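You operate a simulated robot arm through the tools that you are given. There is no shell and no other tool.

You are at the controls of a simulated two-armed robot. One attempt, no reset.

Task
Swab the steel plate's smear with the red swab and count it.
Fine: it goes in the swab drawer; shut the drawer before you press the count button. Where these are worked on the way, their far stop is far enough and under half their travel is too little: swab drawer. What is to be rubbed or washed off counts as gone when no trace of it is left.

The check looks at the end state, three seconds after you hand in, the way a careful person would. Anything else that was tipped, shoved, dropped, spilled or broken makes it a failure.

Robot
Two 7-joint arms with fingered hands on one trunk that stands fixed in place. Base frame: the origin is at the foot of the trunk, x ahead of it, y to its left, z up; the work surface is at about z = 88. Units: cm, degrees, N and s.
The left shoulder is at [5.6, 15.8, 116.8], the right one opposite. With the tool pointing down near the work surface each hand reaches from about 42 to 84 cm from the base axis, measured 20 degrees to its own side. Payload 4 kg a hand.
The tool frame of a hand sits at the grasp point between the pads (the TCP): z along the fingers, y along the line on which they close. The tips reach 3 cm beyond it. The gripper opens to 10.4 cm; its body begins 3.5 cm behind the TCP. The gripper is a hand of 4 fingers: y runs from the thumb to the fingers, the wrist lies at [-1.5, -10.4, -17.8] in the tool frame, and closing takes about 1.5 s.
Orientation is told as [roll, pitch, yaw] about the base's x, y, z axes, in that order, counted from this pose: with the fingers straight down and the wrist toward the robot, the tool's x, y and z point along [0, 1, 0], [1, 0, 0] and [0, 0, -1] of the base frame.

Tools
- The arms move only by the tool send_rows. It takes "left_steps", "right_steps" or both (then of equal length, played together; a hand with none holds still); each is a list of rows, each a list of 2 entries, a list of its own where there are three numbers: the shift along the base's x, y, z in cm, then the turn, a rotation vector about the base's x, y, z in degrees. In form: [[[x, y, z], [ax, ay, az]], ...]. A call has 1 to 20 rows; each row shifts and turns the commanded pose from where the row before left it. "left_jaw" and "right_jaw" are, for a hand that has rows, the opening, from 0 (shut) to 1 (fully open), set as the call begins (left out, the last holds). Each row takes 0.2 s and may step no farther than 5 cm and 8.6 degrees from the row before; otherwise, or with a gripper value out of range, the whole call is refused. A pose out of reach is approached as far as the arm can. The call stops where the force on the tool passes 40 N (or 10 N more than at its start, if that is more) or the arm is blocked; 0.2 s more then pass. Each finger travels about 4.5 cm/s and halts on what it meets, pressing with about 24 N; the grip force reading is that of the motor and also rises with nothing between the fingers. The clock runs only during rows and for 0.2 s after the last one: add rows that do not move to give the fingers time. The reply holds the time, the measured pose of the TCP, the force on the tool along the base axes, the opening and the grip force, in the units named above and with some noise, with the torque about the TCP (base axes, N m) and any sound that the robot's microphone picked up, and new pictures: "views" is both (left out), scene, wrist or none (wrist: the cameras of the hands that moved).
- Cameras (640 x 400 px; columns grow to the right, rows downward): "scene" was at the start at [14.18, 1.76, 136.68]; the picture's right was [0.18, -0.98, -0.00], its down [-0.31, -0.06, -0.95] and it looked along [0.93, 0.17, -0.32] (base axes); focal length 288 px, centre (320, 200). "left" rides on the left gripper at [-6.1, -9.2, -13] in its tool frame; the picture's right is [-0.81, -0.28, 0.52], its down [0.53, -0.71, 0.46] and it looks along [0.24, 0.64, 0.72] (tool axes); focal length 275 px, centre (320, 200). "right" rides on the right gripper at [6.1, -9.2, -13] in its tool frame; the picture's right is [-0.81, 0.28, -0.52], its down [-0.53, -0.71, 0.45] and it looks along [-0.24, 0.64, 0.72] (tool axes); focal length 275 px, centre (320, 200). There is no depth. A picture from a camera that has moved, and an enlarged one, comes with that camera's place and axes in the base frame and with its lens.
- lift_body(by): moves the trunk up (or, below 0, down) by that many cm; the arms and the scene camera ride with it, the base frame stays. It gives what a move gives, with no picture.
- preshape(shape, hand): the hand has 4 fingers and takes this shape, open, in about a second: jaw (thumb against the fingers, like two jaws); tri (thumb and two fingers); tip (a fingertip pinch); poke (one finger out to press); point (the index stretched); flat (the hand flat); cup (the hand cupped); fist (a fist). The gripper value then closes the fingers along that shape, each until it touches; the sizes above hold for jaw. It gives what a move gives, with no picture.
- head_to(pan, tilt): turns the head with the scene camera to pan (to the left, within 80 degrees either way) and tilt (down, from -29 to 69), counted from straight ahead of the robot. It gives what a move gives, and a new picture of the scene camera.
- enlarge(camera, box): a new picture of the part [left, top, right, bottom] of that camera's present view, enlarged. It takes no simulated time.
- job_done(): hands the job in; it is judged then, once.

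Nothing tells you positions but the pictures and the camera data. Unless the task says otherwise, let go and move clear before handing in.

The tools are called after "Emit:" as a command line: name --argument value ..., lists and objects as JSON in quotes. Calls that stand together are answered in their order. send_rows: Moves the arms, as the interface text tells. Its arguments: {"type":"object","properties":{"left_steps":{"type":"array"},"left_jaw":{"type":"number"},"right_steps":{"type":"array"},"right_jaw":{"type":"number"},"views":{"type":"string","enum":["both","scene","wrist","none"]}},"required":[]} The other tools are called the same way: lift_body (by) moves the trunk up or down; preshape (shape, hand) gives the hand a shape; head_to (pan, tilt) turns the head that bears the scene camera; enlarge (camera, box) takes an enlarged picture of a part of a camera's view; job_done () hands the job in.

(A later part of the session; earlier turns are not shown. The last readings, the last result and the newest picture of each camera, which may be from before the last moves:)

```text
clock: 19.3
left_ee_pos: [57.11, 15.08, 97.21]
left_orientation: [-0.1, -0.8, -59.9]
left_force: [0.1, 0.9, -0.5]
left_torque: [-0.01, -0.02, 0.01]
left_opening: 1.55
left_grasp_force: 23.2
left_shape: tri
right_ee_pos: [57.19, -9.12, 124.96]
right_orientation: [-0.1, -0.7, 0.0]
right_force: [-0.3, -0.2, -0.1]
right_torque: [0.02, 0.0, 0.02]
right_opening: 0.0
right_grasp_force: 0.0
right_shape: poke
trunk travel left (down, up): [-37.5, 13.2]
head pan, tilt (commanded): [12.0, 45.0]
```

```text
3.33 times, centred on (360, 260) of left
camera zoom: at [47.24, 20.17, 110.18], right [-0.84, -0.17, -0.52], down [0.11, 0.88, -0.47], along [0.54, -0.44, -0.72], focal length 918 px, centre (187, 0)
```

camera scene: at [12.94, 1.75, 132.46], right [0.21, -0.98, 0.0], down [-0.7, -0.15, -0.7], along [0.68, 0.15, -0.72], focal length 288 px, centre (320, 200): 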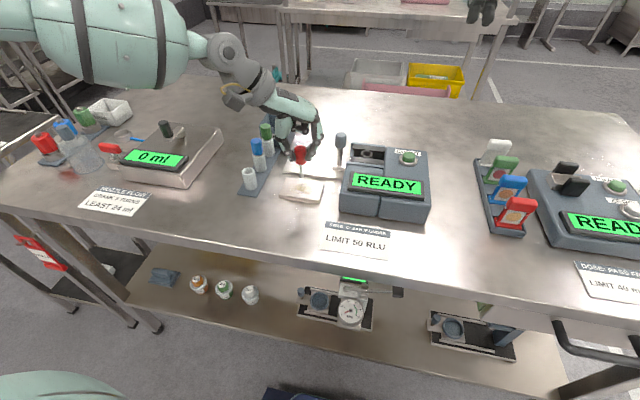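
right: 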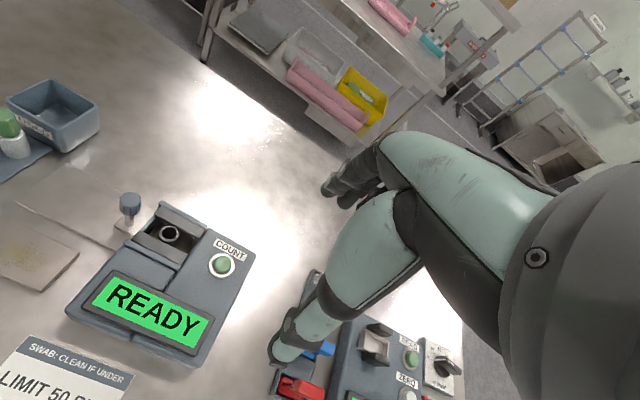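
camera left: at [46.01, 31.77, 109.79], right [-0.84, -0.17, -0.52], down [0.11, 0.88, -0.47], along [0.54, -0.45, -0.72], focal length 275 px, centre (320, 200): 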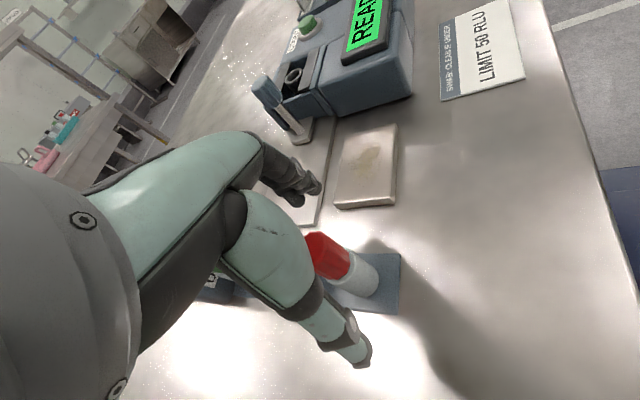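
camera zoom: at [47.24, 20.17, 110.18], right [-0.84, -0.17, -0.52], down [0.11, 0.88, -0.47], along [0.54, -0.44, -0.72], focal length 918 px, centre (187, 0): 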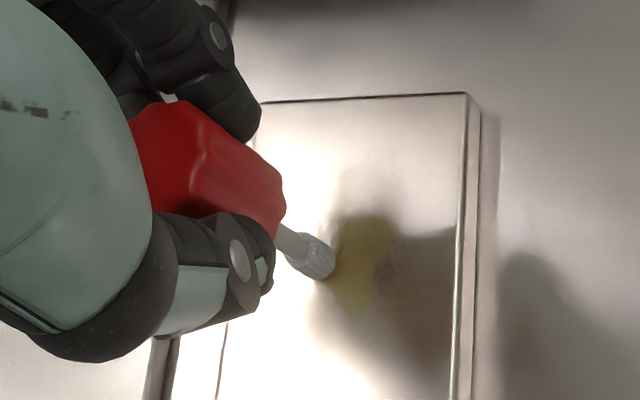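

The tip hovers just over the smear; the darker shape under it is its reflection. I'll feel for contact in small steps.

Emit:
send_rows --left_steps '[[[0, 0, -0.2], [0, 0, 0]], [[0, 0, -0.2], [0, 0, 0]], [[0, 0, 0], [0, 0, 0]]]' --views "none"

```text
clock: 20.1
left_ee_pos: [56.98, 15.08, 97.01]
left_orientation: [0.1, -1.0, -59.9]
left_force: [0.5, 0.7, 14.8]
left_torque: [0.03, 0.02, -0.04]
left_opening: 1.62
left_grasp_force: 24.1
left_shape: tri
right_ee_pos: [57.11, -9.15, 125.03]
right_orientation: [0.0, -0.8, 0.0]
right_force: [-0.4, -0.2, -0.1]
right_torque: [0.05, 0.02, 0.03]
right_opening: 0.0
right_grasp_force: 0.1
right_shape: poke
trunk travel left (down, up): [-37.5, 13.2]
head pan, tilt (commanded): [12.0, 45.0]
```

Contact is at TCP z ≈ 97.0, and 15 N is more than needed, so I'll ease off a little. Then I'll start rubbing in lines along y.

Emit:
send_rows --left_steps '[[[0, 0, 0.1], [0, 0, 0]], [[0.6, -0.83, 0], [0, 0, 0]], [[0.6, -0.83, 0], [0, 0, 0]], [[0.6, -0.84, 0], [0, 0, 0]], [[0, 0.9, 0], [0, 0, 0]], [[0, 0.9, 0], [0, 0, 0]], [[0, 0.9, 0], [0, 0, 0]], [[0, 0.9, 0], [0, 0, 0]], [[0, 0.9, 0], [0, 0, 0]], [[0, 0.9, 0], [0, 0, 0]], [[-0.5, 0, 0], [0, 0, 0]], [[0, -0.9, 0], [0, 0, 0]], [[0, -0.9, 0], [0, 0, 0]], [[0, -0.9, 0], [0, 0, 0]], [[0, -0.9, 0], [0, 0, 0]], [[0, -0.9, 0], [0, 0, 0]], [[0, -0.9, 0], [0, 0, 0]], [[-0.5, 0, 0], [0, 0, 0]]]' --views "none"

Emit:
enlarge --camera "scene" --box '[240, 120, 384, 210]'

Emit:
enlarge --camera "left" --box '[280, 200, 440, 320]'

```text
clock: 23.9
left_ee_pos: [57.88, 12.63, 97.02]
left_orientation: [-0.1, -0.9, -60.1]
left_force: [1.9, 3.1, 7.3]
left_torque: [0.26, -0.1, 0.06]
left_opening: 1.77
left_grasp_force: 23.6
left_shape: tri
right_ee_pos: [57.11, -9.09, 124.96]
right_orientation: [-0.1, -0.6, 0.0]
right_force: [-0.1, -0.3, -0.3]
right_torque: [0.02, -0.01, -0.02]
right_opening: 0.0
right_grasp_force: 0.0
right_shape: poke
trunk travel left (down, up): [-37.5, 13.2]
head pan, tilt (commanded): [12.0, 45.0]
```

```text
4.44 times, centred on (312, 165) of scene
camera zoom: at [12.83, 1.81, 132.46], right [0.21, -0.98, 0.0], down [-0.7, -0.15, -0.7], along [0.68, 0.15, -0.72], focal length 1280 px, centre (356, 356)
```

zoom: 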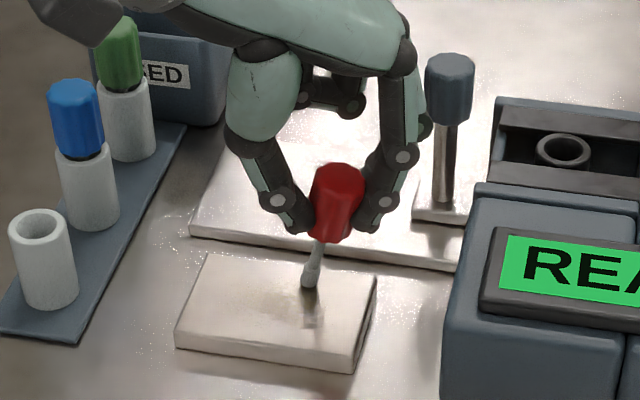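

```text
3.33 times, centred on (360, 260) of left
camera zoom: at [47.91, 17.75, 109.86], right [-0.84, -0.17, -0.52], down [0.11, 0.88, -0.47], along [0.54, -0.45, -0.72], focal length 918 px, centre (187, 0)
```

zoom: 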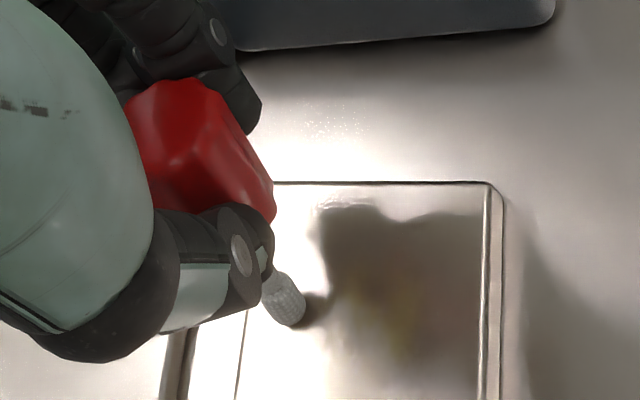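

The smear is fading, but the swab leaned a bit in the grip during the sideways strokes. I'll ease the pressure, straighten it with a stroke the other way, and rub along the pinch direction from here.

Emit:
send_rows --left_steps '[[[0.53, 0.65, 0.03], [0, 0, 0]], [[0.53, 0.65, 0], [0, 0, 0]], [[-0.417, 0.722, 0], [0, 0, 0]], [[-0.417, 0.722, 0], [0, 0, 0]], [[-0.417, 0.722, 0], [0, 0, 0]], [[-0.417, 0.722, 0], [0, 0, 0]], [[-0.417, 0.722, 0], [0, 0, 0]], [[-0.417, 0.722, 0], [0, 0, 0]], [[-0.433, -0.25, 0], [0, 0, 0]], [[0.45, -0.779, 0], [0, 0, 0]], [[0.45, -0.779, 0], [0, 0, 0]], [[0.45, -0.779, 0], [0, 0, 0]], [[0.45, -0.779, 0], [0, 0, 0]], [[0.45, -0.779, 0], [0, 0, 0]], [[0.45, -0.779, 0], [0, 0, 0]], [[-0.433, -0.25, 0], [0, 0, 0]]]' --views "none"

Emit:
enlarge --camera "scene" --box '[240, 120, 384, 210]'

Emit:
enlarge --camera "left" --box '[280, 200, 440, 320]'

```text
clock: 27.3
left_ee_pos: [58.15, 13.1, 96.99]
left_orientation: [-0.2, -0.8, -60.0]
left_force: [0.1, 2.3, 4.4]
left_torque: [0.14, 0.0, 0.02]
left_opening: 1.75
left_grasp_force: 23.9
left_shape: tri
right_ee_pos: [57.13, -9.12, 125.03]
right_orientation: [-0.1, -0.7, 0.0]
right_force: [0.0, -0.1, 0.7]
right_torque: [0.01, 0.01, 0.04]
right_opening: 0.0
right_grasp_force: 0.0
right_shape: poke
trunk travel left (down, up): [-37.5, 13.2]
head pan, tilt (commanded): [12.0, 45.0]
```

```text
4.44 times, centred on (312, 165) of scene
camera zoom: at [12.85, 1.79, 132.46], right [0.21, -0.98, 0.0], down [-0.7, -0.15, -0.7], along [0.68, 0.15, -0.72], focal length 1280 px, centre (356, 356)
```

zoom: 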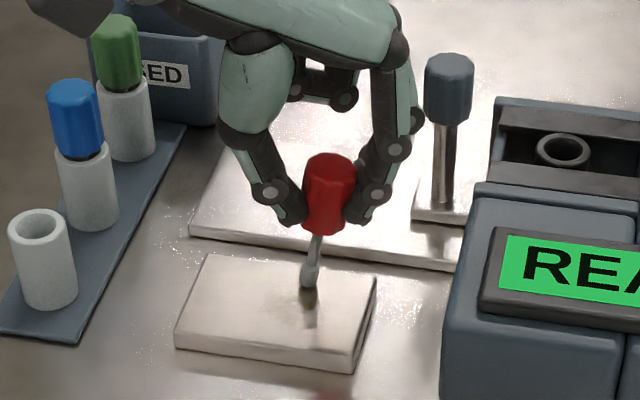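

```text
3.33 times, centred on (360, 260) of left
camera zoom: at [48.33, 18.15, 109.91], right [-0.84, -0.17, -0.52], down [0.11, 0.88, -0.47], along [0.54, -0.44, -0.72], focal length 918 px, centre (187, 0)
```

zoom: 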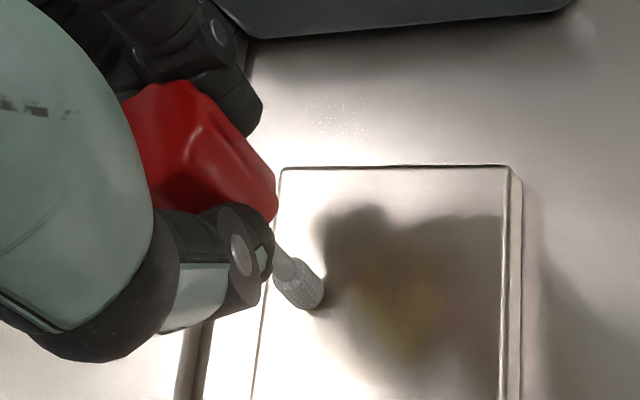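

The far half is clean and the remaining yellow is nearer the robot, around x ≈ 56. I'll continue the strokes toward it.

Emit:
send_rows --left_steps '[[[-0.45, 0.779, 0], [0, 0, 0]], [[-0.45, 0.779, 0], [0, 0, 0]], [[-0.45, 0.779, 0], [0, 0, 0]], [[-0.45, 0.779, 0], [0, 0, 0]], [[-0.45, 0.779, 0], [0, 0, 0]], [[-0.45, 0.779, 0], [0, 0, 0]], [[-0.433, -0.25, 0], [0, 0, 0]], [[0.475, -0.823, 0], [0, 0, 0]], [[0.475, -0.823, 0], [0, 0, 0]], [[0.475, -0.823, 0], [0, 0, 0]], [[0.475, -0.823, 0], [0, 0, 0]], [[0.475, -0.823, 0], [0, 0, 0]], [[0.475, -0.823, 0], [0, 0, 0]], [[-0.433, -0.25, 0], [0, 0, 0]], [[-0.442, 0.765, 0], [0, 0, 0]], [[-0.442, 0.765, 0], [0, 0, 0]], [[-0.442, 0.765, 0], [0, 0, 0]], [[-0.442, 0.765, 0], [0, 0, 0]], [[-0.442, 0.765, 0], [0, 0, 0]], [[-0.442, 0.765, 0], [0, 0, 0]]]' --views "none"

Emit:
enlarge --camera "scene" --box '[240, 120, 384, 210]'

Emit:
enlarge --camera "left" --box '[280, 200, 440, 320]'

```text
clock: 31.5
left_ee_pos: [54.9, 17.09, 97.08]
left_orientation: [-0.2, -0.8, -59.9]
left_force: [0.1, -0.7, 3.0]
left_torque: [-0.11, -0.05, 0.02]
left_opening: 1.68
left_grasp_force: 24.1
left_shape: tri
right_ee_pos: [57.03, -9.21, 124.96]
right_orientation: [-0.2, -0.8, -0.1]
right_force: [-0.1, 0.2, 0.3]
right_torque: [0.01, -0.01, -0.01]
right_opening: 0.0
right_grasp_force: 0.1
right_shape: poke
trunk travel left (down, up): [-37.5, 13.2]
head pan, tilt (commanded): [12.0, 45.0]
```

```text
4.44 times, centred on (312, 165) of scene
camera zoom: at [12.87, 1.76, 132.46], right [0.21, -0.98, 0.0], down [-0.7, -0.15, -0.7], along [0.68, 0.15, -0.72], focal length 1280 px, centre (356, 356)
```

zoom: 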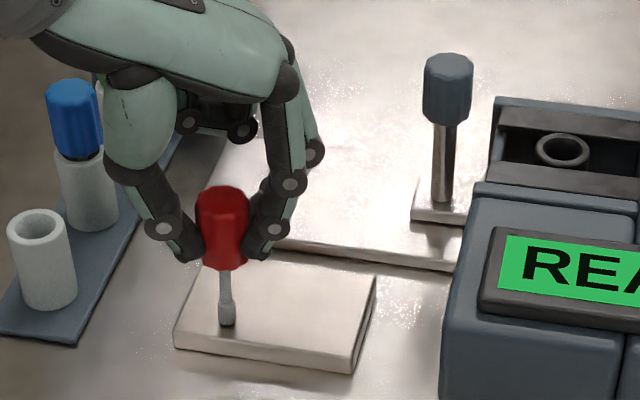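

```text
3.33 times, centred on (360, 260) of left
camera zoom: at [44.99, 22.05, 109.93], right [-0.84, -0.17, -0.52], down [0.11, 0.88, -0.47], along [0.54, -0.45, -0.72], focal length 918 px, centre (187, 0)
```

zoom: 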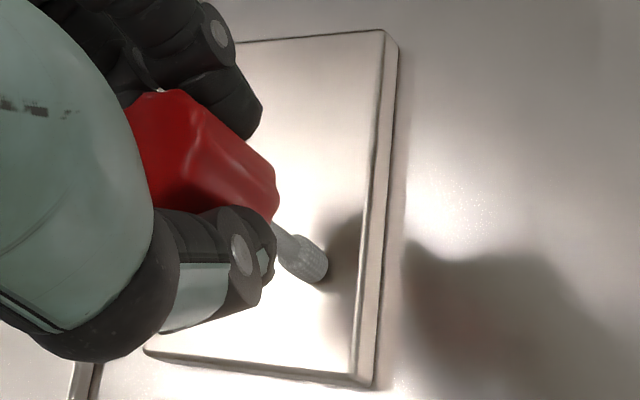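

The smear is mostly gone in view. I'll finish the near strip of the plate, where faint traces could remain.

Emit:
send_rows --left_steps '[[[-0.163, -0.718, 0], [0, 0, 0]], [[0.405, -0.701, 0], [0, 0, 0]], [[0.405, -0.701, 0], [0, 0, 0]], [[0.405, -0.701, 0], [0, 0, 0]], [[0.405, -0.701, 0], [0, 0, 0]], [[0.405, -0.701, 0], [0, 0, 0]], [[0.405, -0.701, 0], [0, 0, 0]], [[-0.583, 0.01, 0], [0, 0, 0]], [[-0.38, 0.658, 0], [0, 0, 0]], [[-0.38, 0.658, 0], [0, 0, 0]], [[-0.38, 0.658, 0], [0, 0, 0]], [[-0.38, 0.658, 0], [0, 0, 0]], [[-0.38, 0.658, 0], [0, 0, 0]], [[0.01, -0.918, 0], [0, 0, 0]], [[0.4, -0.693, 0], [0, 0, 0]], [[0.4, -0.693, 0], [0, 0, 0]], [[0.4, -0.693, 0], [0, 0, 0]]]' --views "none"

Emit:
enlarge --camera "scene" --box '[240, 120, 384, 210]'

Emit:
enlarge --camera "left" --box '[280, 200, 440, 320]'

```text
clock: 35.1
left_ee_pos: [56.1, 12.31, 97.03]
left_orientation: [-0.1, -0.7, -59.9]
left_force: [-1.0, 0.9, 2.6]
left_torque: [0.09, 0.05, 0.02]
left_opening: 1.65
left_grasp_force: 24.0
left_shape: tri
right_ee_pos: [57.16, -9.38, 124.95]
right_orientation: [-0.1, -0.7, 0.1]
right_force: [-0.1, -0.1, 0.8]
right_torque: [-0.02, -0.02, 0.0]
right_opening: 0.0
right_grasp_force: 0.0
right_shape: poke
trunk travel left (down, up): [-37.5, 13.2]
head pan, tilt (commanded): [12.0, 45.0]
```

```text
4.44 times, centred on (312, 165) of scene
camera zoom: at [12.92, 1.7, 132.46], right [0.21, -0.98, 0.0], down [-0.7, -0.15, -0.7], along [0.68, 0.15, -0.72], focal length 1280 px, centre (356, 356)
```

zoom: 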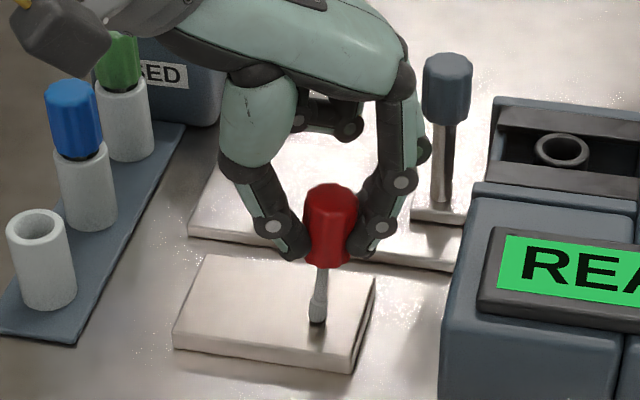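

```text
3.33 times, centred on (360, 260) of left
camera zoom: at [46.11, 17.37, 109.94], right [-0.84, -0.17, -0.52], down [0.11, 0.88, -0.47], along [0.54, -0.44, -0.72], focal length 918 px, centre (187, 0)
```

zoom: 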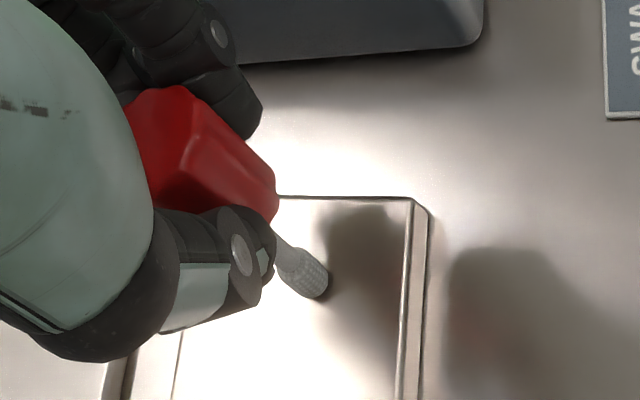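

No yellow is visible now. I'll lift the swab and move it aside to inspect the whole plate.

Emit:
send_rows --left_steps '[[[0, 0, 0.5], [0, 0, 0]], [[0, 0, 1.5], [0, 0, 0]], [[0, 0, 3], [0, 0, 0]], [[0, 1.0, 3.5], [0, 0, 0]], [[0, 1.5, 3.5], [0, 0, 0]], [[0, 0, 0], [0, 0, 0]]]' --views "both"

Emit:
enlarge --camera "scene" --box '[265, 165, 345, 215]'

Emit:
enlarge --camera "left" --box '[280, 160, 440, 280]'

Emit:
enlarge --camera "right" --box '[0, 160, 160, 300]'

```text
clock: 36.5
left_ee_pos: [56.06, 14.75, 108.88]
left_orientation: [-0.1, -0.6, -60.1]
left_force: [0.1, -0.2, 0.1]
left_torque: [-0.01, 0.0, -0.04]
left_opening: 1.67
left_grasp_force: 24.0
left_shape: tri
right_ee_pos: [57.38, -9.18, 124.92]
right_orientation: [-0.1, -0.7, 0.1]
right_force: [0.1, 0.3, 0.3]
right_torque: [0.0, -0.01, 0.01]
right_opening: 0.0
right_grasp_force: 0.0
right_shape: poke
trunk travel left (down, up): [-37.5, 13.2]
head pan, tilt (commanded): [12.0, 45.0]
camera scene: at [12.96, 1.72, 132.45], right [0.21, -0.98, 0.0], down [-0.7, -0.15, -0.7], along [0.68, 0.15, -0.72], focal length 288 px, centre (320, 200)
camera left: at [46.15, 19.9, 121.89], right [-0.84, -0.17, -0.52], down [0.11, 0.88, -0.47], along [0.54, -0.44, -0.72], focal length 275 px, centre (320, 200)
```

scene: 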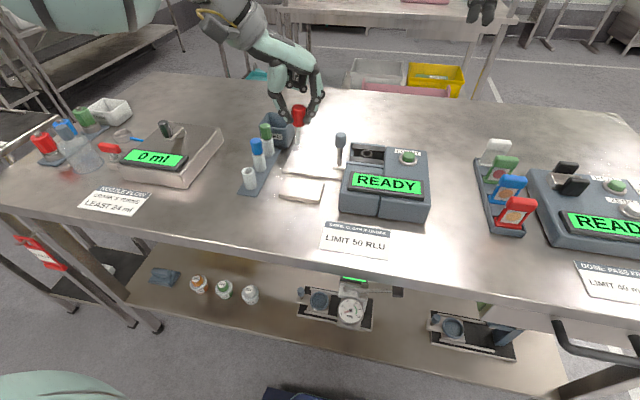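
left: 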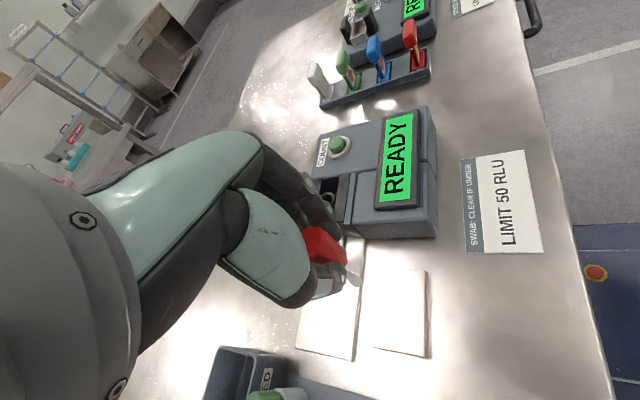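

```text
8.00 times, centred on (305, 190) of scene
camera zoom: at [12.96, 1.72, 132.45], right [0.21, -0.98, 0.0], down [-0.7, -0.15, -0.7], along [0.68, 0.15, -0.72], focal length 2304 px, centre (440, 280)
```

zoom: 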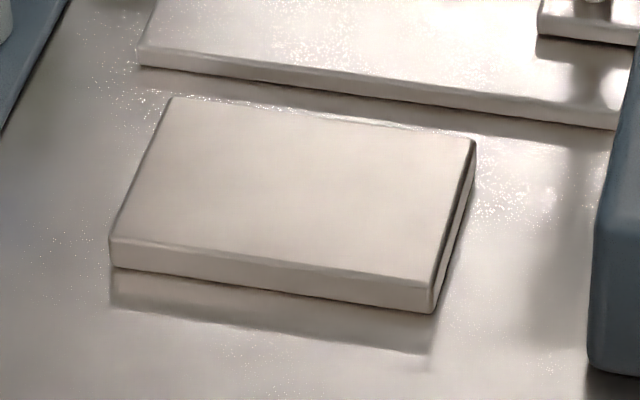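

```text
3.33 times, centred on (360, 220) of left
camera zoom: at [46.15, 19.9, 121.89], right [-0.84, -0.17, -0.52], down [0.11, 0.88, -0.47], along [0.54, -0.44, -0.72], focal length 918 px, centre (187, 133)
```

zoom: 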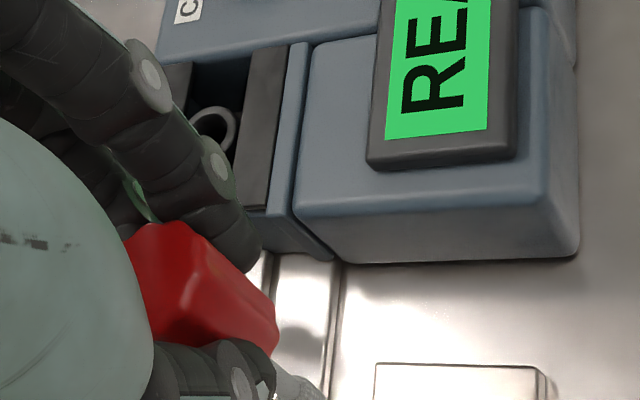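

```text
2.86 times, centred on (80, 230) of right
camera zoom: at [47.92, -3.01, 137.81], right [0.27, -0.81, 0.52], down [-0.71, -0.53, -0.46], along [0.65, -0.24, -0.72], focal length 786 px, centre (1006, 114)
```

zoom: 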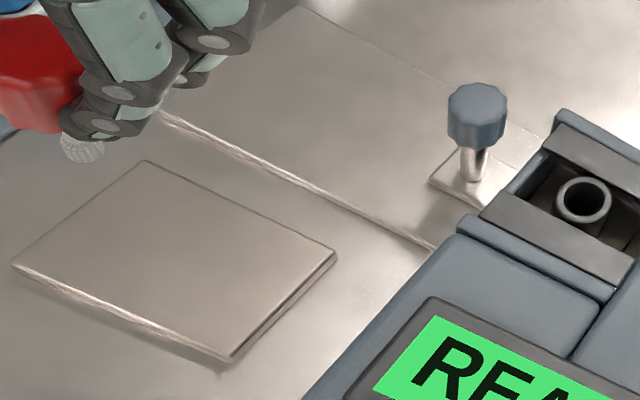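

The plate looks clean from both cameras. Next is the drawer, so I'll move the left hand with the swab aside and look at the right hand's poke shape.

Emit:
send_rows --left_steps '[[[-0.5, 2.5, 0.5], [0, 0, 0]], [[-0.5, 2.5, 0.5], [0, 0, 0]], [[-0.5, 2.5, 0.5], [0, 0, 0]], [[-0.5, 2.5, 0.5], [0, 0, 0]], [[0, 0, 0], [0, 0, 0]]]' --views "none"

Emit:
head_to --pan -8 --tilt 22

Emit:
enlarge --camera "scene" --box '[220, 40, 440, 200]'

Emit:
enlarge --camera "right" --box '[0, 0, 640, 400]'

```text
clock: 37.7
left_ee_pos: [53.98, 24.83, 111.0]
left_orientation: [0.0, -0.7, -59.9]
left_force: [0.0, -0.6, 0.9]
left_torque: [-0.01, 0.0, 0.0]
left_opening: 1.67
left_grasp_force: 24.0
left_shape: tri
right_ee_pos: [57.19, -9.42, 124.99]
right_orientation: [0.0, -0.8, 0.0]
right_force: [0.2, 0.4, -0.3]
right_torque: [0.0, 0.01, 0.0]
right_opening: 0.02
right_grasp_force: 0.1
right_shape: poke
trunk travel left (down, up): [-37.5, 13.2]
head pan, tilt (commanded): [12.0, 45.0]
```

```text
clock: 38.5
left_ee_pos: [54.02, 24.85, 110.86]
left_orientation: [0.1, -0.8, -59.9]
left_force: [0.5, -0.2, 0.7]
left_torque: [0.01, 0.02, -0.01]
left_opening: 1.66
left_grasp_force: 23.9
left_shape: tri
right_ee_pos: [57.14, -9.14, 124.93]
right_orientation: [-0.1, -0.6, 0.1]
right_force: [0.0, 0.7, -0.3]
right_torque: [-0.02, 0.01, -0.01]
right_opening: 0.0
right_grasp_force: 0.2
right_shape: poke
trunk travel left (down, up): [-37.5, 13.2]
head pan, tilt (commanded): [-8.0, 22.0]
camera scene: at [14.2, -1.21, 135.98], right [-0.14, -0.99, 0.0], down [-0.38, 0.05, -0.92], along [0.91, -0.13, -0.39], focal length 288 px, centre (320, 200)
```

scene: 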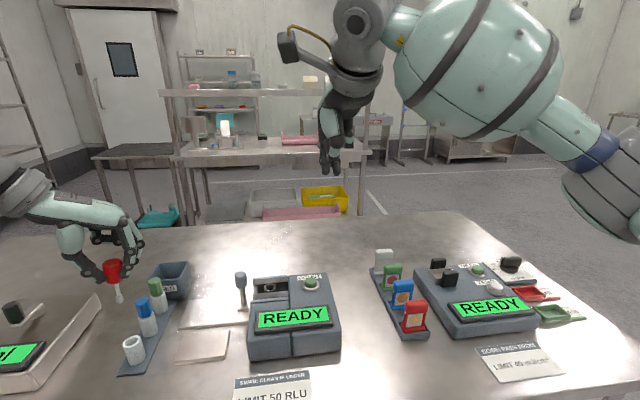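

```text
2.50 times, centred on (330, 120) of scene
camera zoom: at [14.2, -1.21, 135.98], right [-0.14, -0.99, 0.0], down [-0.38, 0.05, -0.92], along [0.91, -0.13, -0.39], focal length 720 px, centre (295, 400)
```

zoom: 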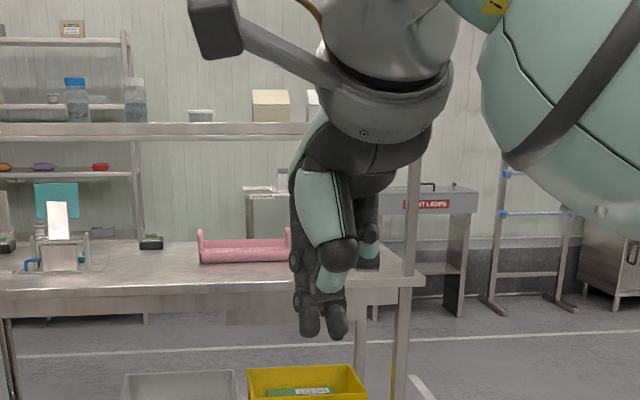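

```text
1.00 times, centred on (320, 200) of right (not enlarged: the box is as wide or as high as the picture)
camera zoom: at [47.87, -2.96, 137.83], right [0.27, -0.81, 0.52], down [-0.71, -0.53, -0.46], along [0.65, -0.24, -0.72], focal length 275 px, centre (320, 200)
```

zoom: 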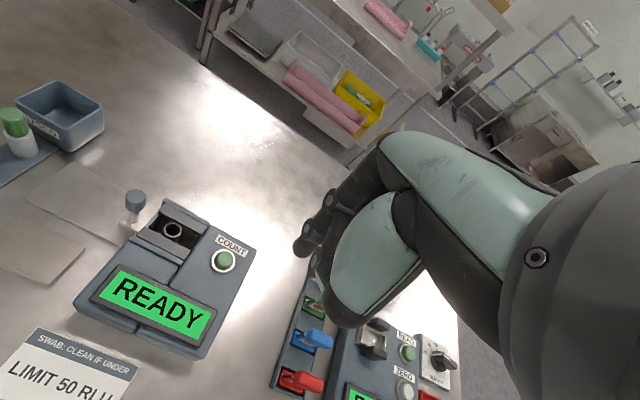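

The poke shape shows dark tips near the TCP line, about 3 cm beyond it. I'll look closer to tell the fingers apart.

Emit:
enlarge --camera "scene" --box '[300, 80, 380, 180]'

Emit:
enlarge --camera "right" --box '[260, 120, 460, 340]'

Emit:
enlarge --camera "left" --box '[200, 100, 500, 340]'

```text
4.00 times, centred on (340, 130) of scene
camera zoom: at [14.2, -1.21, 135.98], right [-0.14, -0.99, 0.0], down [-0.38, 0.05, -0.92], along [0.91, -0.13, -0.39], focal length 1152 px, centre (240, 480)
```

zoom: 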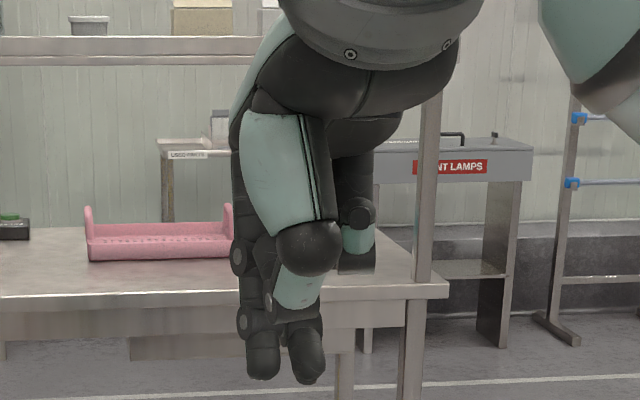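

```text
1.82 times, centred on (360, 230) of right
camera zoom: at [47.87, -2.96, 137.83], right [0.27, -0.81, 0.52], down [-0.71, -0.53, -0.46], along [0.65, -0.24, -0.72], focal length 500 px, centre (247, 146)
```

zoom: 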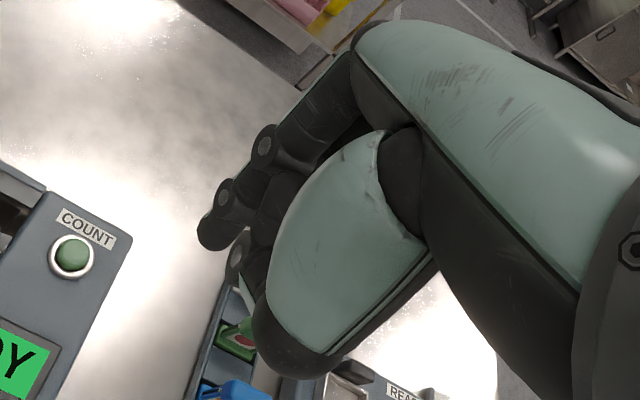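

```text
1.67 times, centred on (350, 220) of left
camera zoom: at [44.13, 29.87, 123.9], right [-0.84, -0.17, -0.52], down [0.11, 0.88, -0.47], along [0.54, -0.44, -0.72], focal length 459 px, centre (270, 167)
```

zoom: 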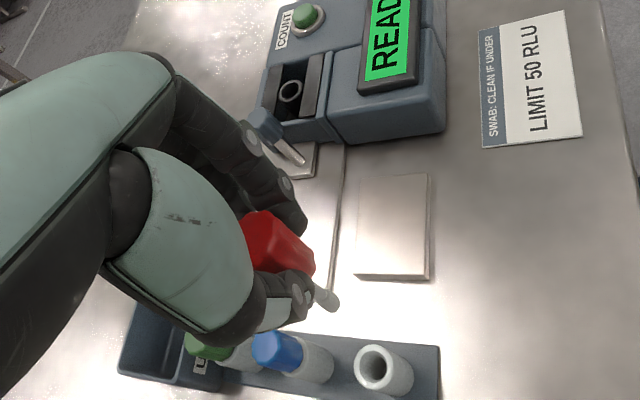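

Index and thumb tips sit together near the TCP axis. I'll move the left hand farther aside and bring the right fingertips above the slot, on the counter's side of the knob.

Emit:
send_rows --left_steps '[[[-2, 2.2, 1], [0, 0, 0]], [[-2, 2.2, 1], [0, 0, 0]], [[-2, 2.2, 1], [0, 0, 0]], [[-2, 2.2, 1], [0, 0, 0]], [[0, 0, 0], [0, 0, 0]], [[0, 0, 0], [0, 0, 0]]]' --right_steps '[[[1.6, 2.6, -2.5], [0, 0, 0]], [[1.6, 2.6, -2.5], [0, 0, 0]], [[1.6, 2.6, -2.5], [0, 0, 0]], [[1.6, 2.6, -2.5], [0, 0, 0]], [[1.6, 2.6, -2.5], [0, 0, 0]], [[0, 0, 0], [0, 0, 0]]]' --views "none"

Emit:
head_to --pan 5 --tilt 38

Emit:
enlarge --camera "scene" --box '[260, 90, 400, 220]'

Emit:
enlarge --camera "right" --box '[160, 100, 440, 340]'

```text
clock: 39.9
left_ee_pos: [46.08, 33.6, 114.89]
left_orientation: [0.0, -0.7, -59.9]
left_force: [-0.2, 0.0, 0.2]
left_torque: [0.02, 0.03, 0.0]
left_opening: 1.67
left_grasp_force: 24.2
left_shape: tri
right_ee_pos: [65.18, 3.73, 112.54]
right_orientation: [0.1, -0.6, -0.1]
right_force: [0.4, -0.2, 1.0]
right_torque: [0.05, 0.04, 0.0]
right_opening: 0.02
right_grasp_force: 0.1
right_shape: poke
trunk travel left (down, up): [-37.5, 13.2]
head pan, tilt (commanded): [-8.0, 22.0]
```

```text
clock: 40.7
left_ee_pos: [46.14, 33.62, 114.87]
left_orientation: [0.0, -0.8, -59.9]
left_force: [0.4, -0.7, -0.9]
left_torque: [0.0, -0.02, 0.04]
left_opening: 1.65
left_grasp_force: 23.9
left_shape: tri
right_ee_pos: [65.32, 3.76, 112.57]
right_orientation: [-0.1, -0.8, 0.0]
right_force: [0.1, -0.2, 0.3]
right_torque: [0.01, -0.03, 0.0]
right_opening: 0.0
right_grasp_force: 0.1
right_shape: poke
trunk travel left (down, up): [-37.5, 13.2]
head pan, tilt (commanded): [5.0, 38.0]
camera scene: at [13.55, 0.83, 133.48], right [0.09, -1.0, 0.0], down [-0.62, -0.05, -0.78], along [0.78, 0.07, -0.63], focal length 288 px, centre (320, 200)
```

scene: 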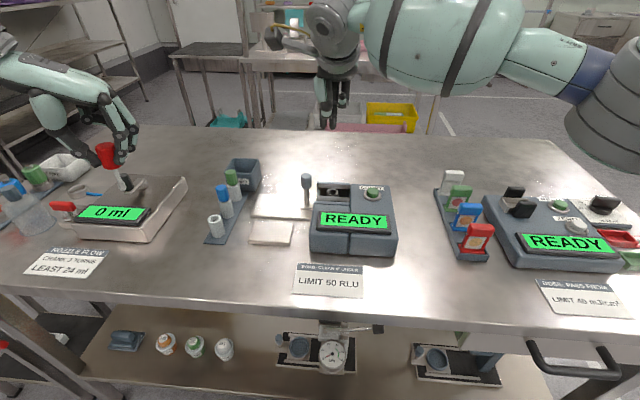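

```text
3.08 times, centred on (330, 155) of scene
camera zoom: at [13.55, 0.83, 133.48], right [0.09, -1.0, 0.0], down [-0.62, -0.05, -0.78], along [0.78, 0.07, -0.63], focal length 886 px, centre (289, 338)
```

zoom: 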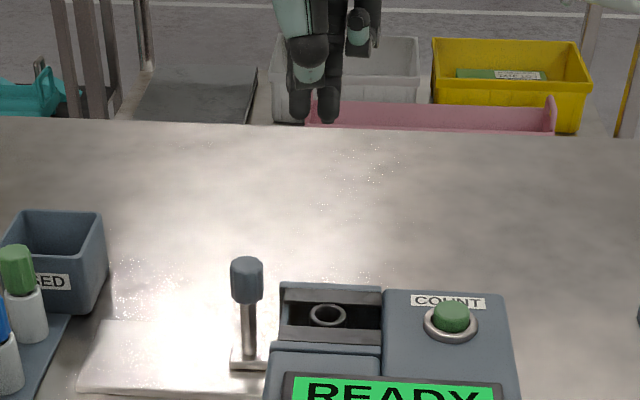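

```text
1.67 times, centred on (300, 220) of right
camera zoom: at [55.88, 9.96, 125.4], right [0.27, -0.81, 0.52], down [-0.71, -0.53, -0.46], along [0.65, -0.24, -0.72], focal length 459 px, centre (353, 167)
```

zoom: 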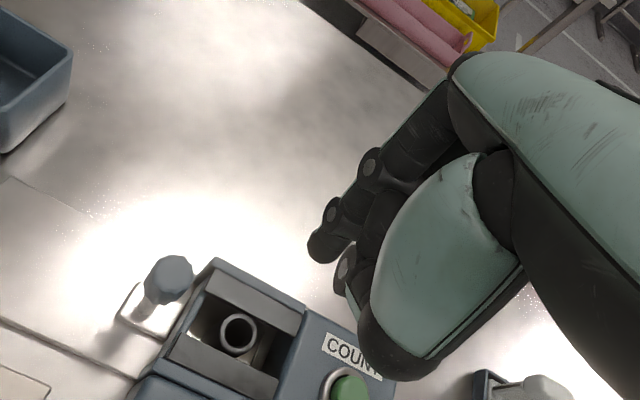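

The index tip lies about 1 cm left of the TCP and 2.9 cm below it, and the knob is at about (65.3, 8.6). I'll descend beside the knob, above the counter top.

Emit:
send_rows --right_steps '[[[0, 0, -4], [0, 0, 0]], [[0, 0, -4], [0, 0, 0]], [[0, 0, -3], [0, 0, 0]], [[0, 0, -2], [0, 0, 0]], [[0, 0, 0], [0, 0, 0]]]' --views "none"

Emit:
enlarge --camera "scene" --box '[260, 110, 400, 230]'

Emit:
enlarge --camera "right" --box '[160, 100, 440, 340]'

```text
clock: 41.9
left_ee_pos: [46.1, 33.48, 114.99]
left_orientation: [0.0, -0.7, -59.9]
left_force: [0.4, 0.7, 0.6]
left_torque: [0.01, -0.05, -0.01]
left_opening: 1.66
left_grasp_force: 23.9
left_shape: tri
right_ee_pos: [65.16, 3.9, 99.56]
right_orientation: [0.1, -0.7, 0.0]
right_force: [0.8, -0.3, -0.2]
right_torque: [-0.03, 0.03, 0.03]
right_opening: 0.0
right_grasp_force: 0.0
right_shape: poke
trunk travel left (down, up): [-37.5, 13.2]
head pan, tilt (commanded): [5.0, 38.0]
```

```text
3.33 times, centred on (330, 170) of scene
camera zoom: at [13.56, 0.82, 133.48], right [0.09, -1.0, 0.0], down [-0.62, -0.05, -0.78], along [0.78, 0.07, -0.63], focal length 960 px, centre (287, 300)
```

zoom: 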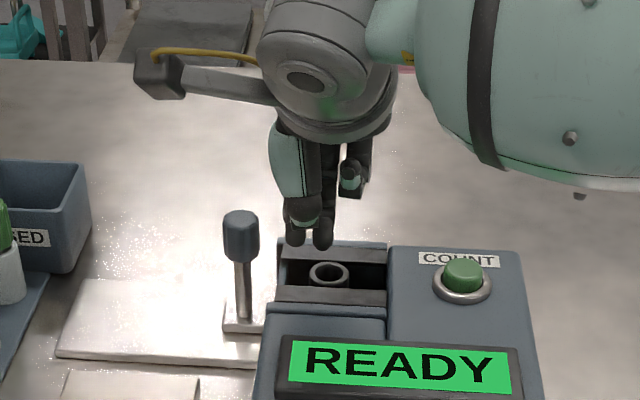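

```text
1.67 times, centred on (300, 220) of right
camera zoom: at [55.83, 10.04, 112.36], right [0.27, -0.81, 0.52], down [-0.71, -0.53, -0.46], along [0.65, -0.24, -0.72], focal length 459 px, centre (353, 167)
```

zoom: 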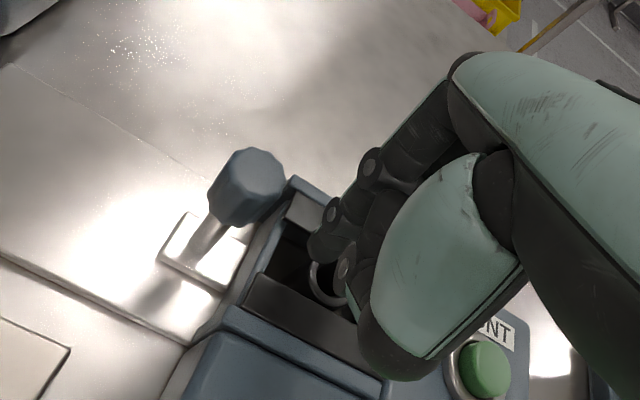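

The finger is level with the knob and 1.5 cm to its right. I'll push gently in +y to open the drawer.

Emit:
send_rows --right_steps '[[[0, 0.8, 0], [0, 0, 0]], [[0, 0.6, 0], [0, 0, 0]], [[0, 0.4, 0], [0, 0, 0]], [[0, 0.4, 0], [0, 0, 0]], [[0, 0.4, 0], [0, 0, 0]], [[0, 0.4, 0], [0, 0, 0]], [[0, 0, 0], [0, 0, 0]]]' --views "none"

Emit:
enlarge --camera "scene" --box '[260, 110, 400, 230]'

Emit:
enlarge --camera "right" --box '[160, 100, 440, 340]'

```text
clock: 43.5
left_ee_pos: [46.13, 33.51, 114.9]
left_orientation: [0.0, -0.8, -59.9]
left_force: [0.0, -0.3, -0.2]
left_torque: [0.0, 0.01, -0.01]
left_opening: 1.64
left_grasp_force: 24.1
left_shape: tri
right_ee_pos: [65.24, 7.02, 99.49]
right_orientation: [0.0, -0.7, 0.0]
right_force: [0.3, 0.5, -0.5]
right_torque: [0.01, -0.02, 0.0]
right_opening: 0.0
right_grasp_force: 0.1
right_shape: poke
trunk travel left (down, up): [-37.5, 13.2]
head pan, tilt (commanded): [5.0, 38.0]
```

```text
3.33 times, centred on (330, 170) of scene
camera zoom: at [13.56, 0.79, 133.47], right [0.09, -1.0, 0.0], down [-0.62, -0.05, -0.78], along [0.78, 0.07, -0.63], focal length 960 px, centre (287, 300)
```

zoom: 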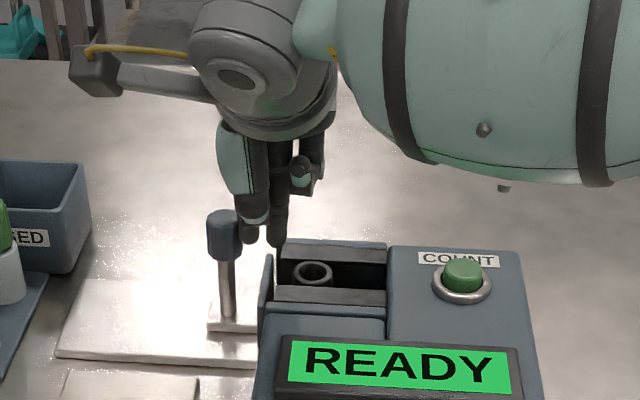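

```text
1.67 times, centred on (300, 220) of right
camera zoom: at [55.87, 13.09, 112.35], right [0.27, -0.81, 0.52], down [-0.71, -0.53, -0.46], along [0.65, -0.24, -0.72], focal length 459 px, centre (353, 167)
```

zoom: 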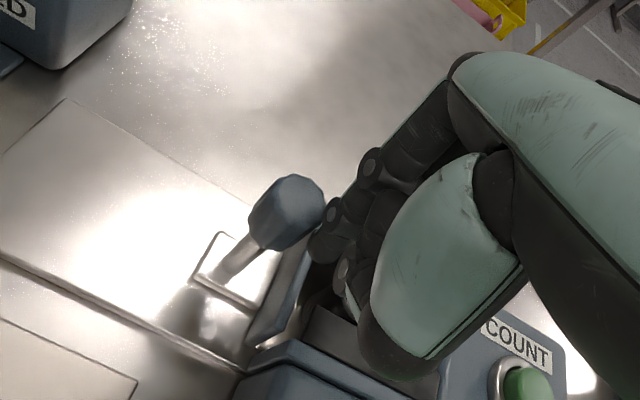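

The drawer slides out with almost no force, with the socket following. I'll keep pushing toward its far stop.

Emit:
send_rows --right_steps '[[[0, 0.6, 0], [0, 0, 0]], [[0, 0.6, 0], [0, 0, 0]], [[0, 0.6, 0], [0, 0, 0]], [[0, 0.6, 0], [0, 0, 0]], [[0, 0.6, 0], [0, 0, 0]], [[0, 0.6, 0], [0, 0, 0]], [[0, 0.6, 0], [0, 0, 0]], [[0, 0, 0], [0, 0, 0]]]' --views "none"

Emit:
enlarge --camera "scene" --box '[240, 110, 380, 230]'

Emit:
enlarge --camera "right" --box '[160, 100, 440, 340]'

```text
clock: 45.3
left_ee_pos: [46.02, 33.49, 114.91]
left_orientation: [0.0, -0.7, -59.9]
left_force: [0.3, -0.6, 0.3]
left_torque: [0.0, 0.01, 0.02]
left_opening: 1.69
left_grasp_force: 23.8
left_shape: tri
right_ee_pos: [65.2, 11.14, 99.39]
right_orientation: [0.0, -0.7, 0.1]
right_force: [0.0, 0.6, 0.8]
right_torque: [-0.06, 0.01, -0.02]
right_opening: 0.0
right_grasp_force: 0.0
right_shape: poke
trunk travel left (down, up): [-37.5, 13.2]
head pan, tilt (commanded): [5.0, 38.0]
```

```text
3.33 times, centred on (310, 170) of scene
camera zoom: at [13.56, 0.79, 133.47], right [0.09, -1.0, 0.0], down [-0.62, -0.05, -0.78], along [0.78, 0.07, -0.63], focal length 960 px, centre (353, 300)
```

zoom: 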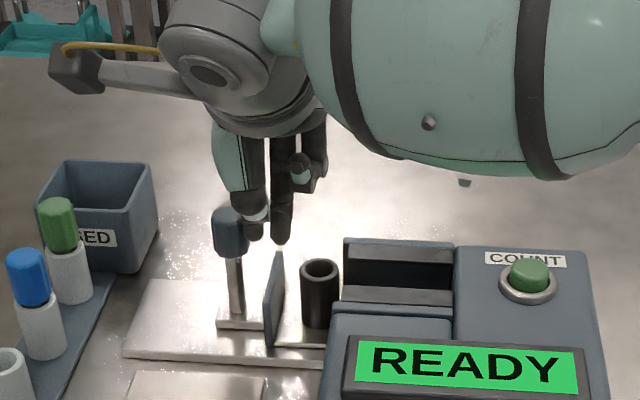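

```text
1.67 times, centred on (300, 220) of right
camera zoom: at [55.88, 17.27, 112.33], right [0.27, -0.81, 0.52], down [-0.71, -0.53, -0.46], along [0.65, -0.24, -0.72], focal length 459 px, centre (353, 167)
```

zoom: 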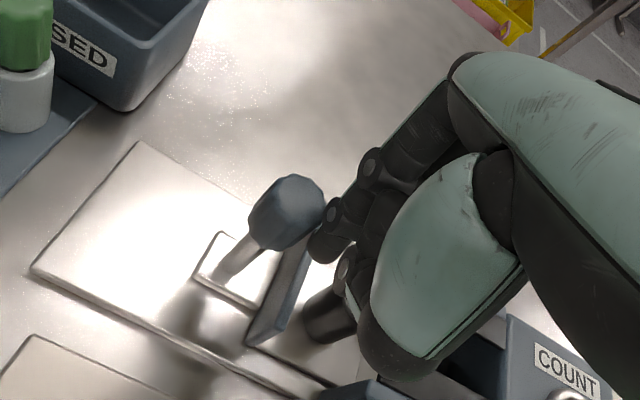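

The socket is now clear of the housing as an upright black cup, with the drawer's front panel between it and the knob. I'll push on to find the far stop.

Emit:
send_rows --right_steps '[[[0, 0.6, 0], [0, 0, 0]], [[0, 0.6, 0], [0, 0, 0]], [[0, 0.6, 0], [0, 0, 0]], [[0, 0.6, 0], [0, 0, 0]], [[0, 0.4, 0], [0, 0, 0]], [[0, 0.4, 0], [0, 0, 0]], [[0, 0, 0], [0, 0, 0]]]' --views "none"

Emit:
enlarge --camera "scene" --box '[240, 110, 380, 230]'

```text
clock: 46.9
left_ee_pos: [46.14, 33.48, 114.87]
left_orientation: [0.0, -0.7, -59.9]
left_force: [-0.3, 0.8, -0.7]
left_torque: [0.0, 0.03, 0.02]
left_opening: 1.66
left_grasp_force: 23.9
left_shape: tri
right_ee_pos: [65.25, 14.38, 99.38]
right_orientation: [0.0, -0.9, 0.0]
right_force: [0.2, 0.1, -0.2]
right_torque: [-0.02, -0.01, 0.01]
right_opening: 0.0
right_grasp_force: 0.0
right_shape: poke
trunk travel left (down, up): [-37.5, 13.2]
head pan, tilt (commanded): [5.0, 38.0]
```

```text
3.33 times, centred on (310, 170) of scene
camera zoom: at [13.56, 0.8, 133.47], right [0.09, -1.0, 0.0], down [-0.62, -0.05, -0.78], along [0.78, 0.07, -0.63], focal length 960 px, centre (353, 300)
```

zoom: 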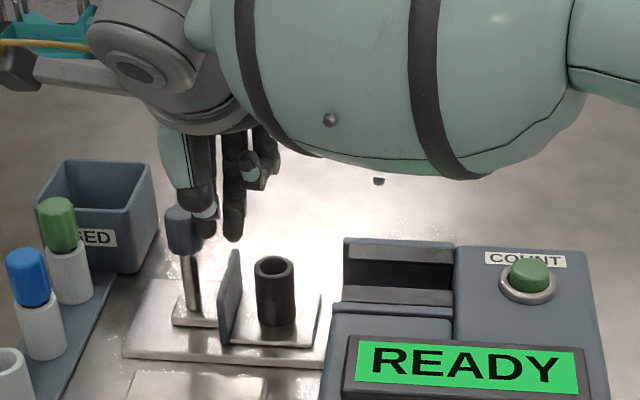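

There's no stop felt yet, and the socket is at about y = 10.9. I'll push a bit further in small steps.

Emit:
send_rows --right_steps '[[[0, 0.4, 0], [0, 0, 0]], [[0, 0.4, 0], [0, 0, 0]], [[0, 0.4, 0], [0, 0, 0]], [[0, 0.4, 0], [0, 0, 0]], [[0, 0, 0], [0, 0, 0]]]' --views "none"

Emit:
enlarge --camera "scene" --box '[220, 110, 360, 230]'

```text
clock: 48.1
left_ee_pos: [45.76, 33.32, 115.1]
left_orientation: [0.3, -0.7, -59.9]
left_force: [0.9, 0.0, -1.7]
left_torque: [-0.01, 0.0, -0.01]
left_opening: 1.68
left_grasp_force: 24.2
left_shape: tri
right_ee_pos: [64.57, 16.38, 99.81]
right_orientation: [0.4, -0.7, 0.5]
right_force: [-28.5, -4.2, 13.9]
right_torque: [0.0, 0.5, 0.12]
right_opening: 0.0
right_grasp_force: 0.1
right_shape: poke
trunk travel left (down, up): [-37.5, 13.2]
head pan, tilt (commanded): [5.0, 38.0]
```

```text
3.33 times, centred on (290, 170) of scene
camera zoom: at [12.96, 0.62, 133.54], right [0.09, -1.0, 0.0], down [-0.62, -0.05, -0.78], along [0.78, 0.07, -0.62], focal length 960 px, centre (420, 300)
```

zoom: 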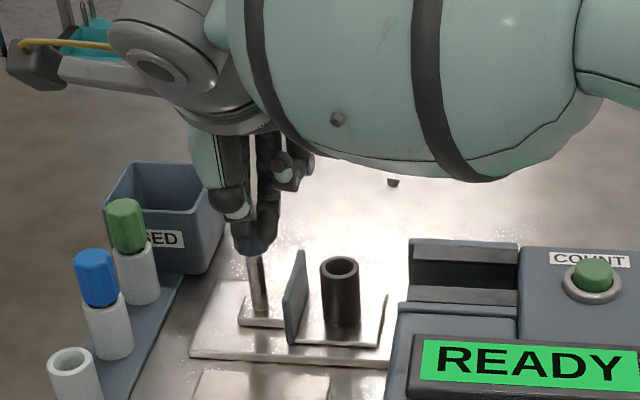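

The drawer reached its far stop, and the finger is now sliding around the knob at 28 N. I'll back off the way I came and then lift clear.

Emit:
send_rows --right_steps '[[[0, -0.5, 0], [0, 0, 0]], [[0, -0.6, 0], [0, 0, 0]], [[0, -0.6, 0], [0, 0, 0]], [[0, -0.6, 0], [0, 0, 0]], [[0, 0, 0], [0, 0, 0]]]' --views "none"

Emit:
enlarge --camera "scene" --box '[220, 110, 360, 230]'

Emit:
enlarge --camera "right" --box '[160, 100, 440, 340]'

```text
clock: 49.3
left_ee_pos: [45.73, 33.64, 115.11]
left_orientation: [0.1, -1.0, -59.9]
left_force: [0.1, -0.5, 1.2]
left_torque: [0.03, 0.01, 0.03]
left_opening: 1.69
left_grasp_force: 24.3
left_shape: tri
right_ee_pos: [64.78, 13.72, 99.81]
right_orientation: [0.1, -0.9, 0.0]
right_force: [-26.9, -1.1, 10.6]
right_torque: [0.07, 0.49, 0.2]
right_opening: 0.0
right_grasp_force: 0.1
right_shape: poke
trunk travel left (down, up): [-37.5, 13.2]
head pan, tilt (commanded): [5.0, 38.0]
```

```text
3.33 times, centred on (290, 170) of scene
camera zoom: at [12.9, 0.8, 133.54], right [0.09, -1.0, 0.0], down [-0.62, -0.05, -0.78], along [0.78, 0.07, -0.62], focal length 960 px, centre (420, 300)
```

zoom: 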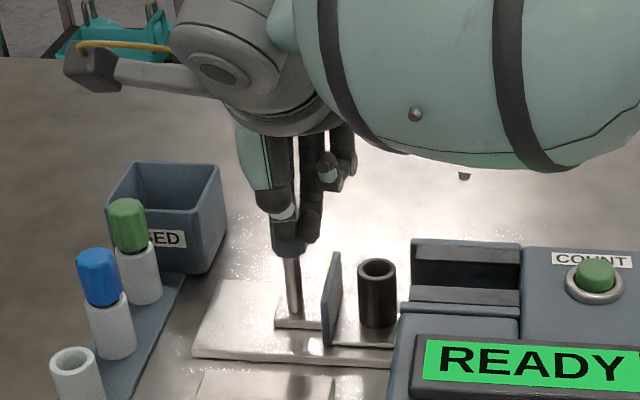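

```text
1.67 times, centred on (300, 220) of right
camera zoom: at [55.43, 19.82, 112.56], right [0.27, -0.81, 0.52], down [-0.71, -0.53, -0.47], along [0.66, -0.24, -0.71], focal length 459 px, centre (353, 167)
```

zoom: 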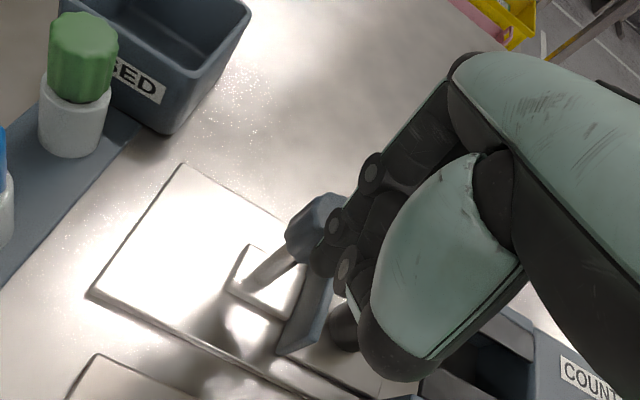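

The finger now rests against the knob's near face and drags it back a little. I'll move the hand toward the robot (-x) to free it, then lift.

Emit:
send_rows --right_steps '[[[-0.5, 0, 0], [0, 0, 0]], [[-0.6, 0, 0], [0, 0, 0]], [[-0.6, 0, 0.3], [0, 0, 0]], [[-0.6, 0, 1.0], [0, 0, 0]], [[0, 0, 2.0], [0, 0, 0]], [[0, 0, 0], [0, 0, 0]]]' --views "none"

Emit:
enlarge --camera "scene" --box '[220, 110, 360, 230]'

Emit:
enlarge --camera "right" --box '[160, 100, 440, 340]'

```text
clock: 50.7
left_ee_pos: [46.27, 33.54, 114.87]
left_orientation: [0.0, -0.7, -59.9]
left_force: [0.8, 0.1, 1.1]
left_torque: [-0.01, 0.0, 0.0]
left_opening: 1.66
left_grasp_force: 24.0
left_shape: tri
right_ee_pos: [63.04, 13.6, 102.56]
right_orientation: [0.0, -0.6, 0.0]
right_force: [0.1, 0.5, 0.7]
right_torque: [0.01, 0.01, -0.02]
right_opening: 0.03
right_grasp_force: 0.0
right_shape: poke
trunk travel left (down, up): [-37.5, 13.2]
head pan, tilt (commanded): [5.0, 38.0]
```

```text
3.33 times, centred on (290, 170) of scene
camera zoom: at [13.67, 0.82, 133.46], right [0.09, -1.0, 0.0], down [-0.62, -0.05, -0.78], along [0.78, 0.07, -0.63], focal length 960 px, centre (420, 300)
```

zoom: 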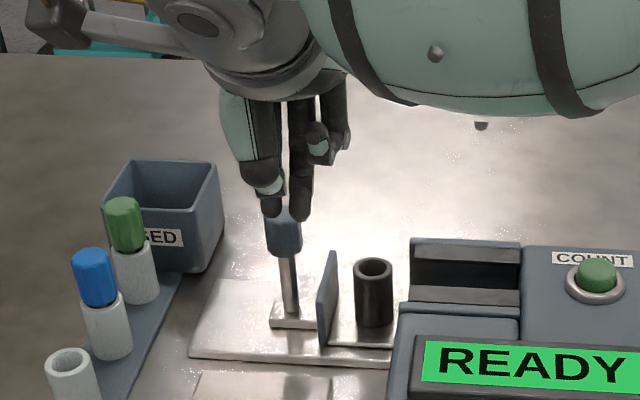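

```text
1.67 times, centred on (300, 220) of right
camera zoom: at [53.74, 19.8, 115.5], right [0.27, -0.81, 0.52], down [-0.71, -0.53, -0.46], along [0.65, -0.24, -0.72], focal length 459 px, centre (353, 167)
```

zoom: 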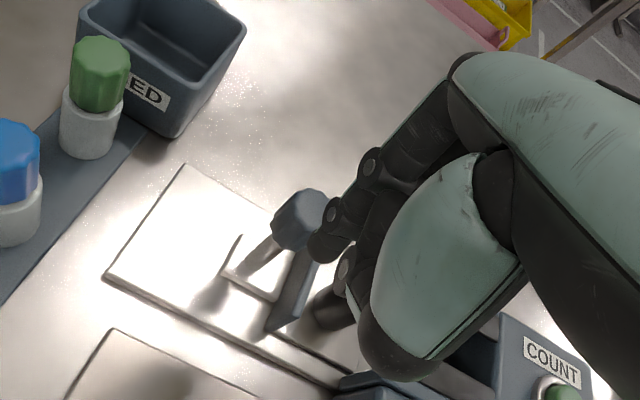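

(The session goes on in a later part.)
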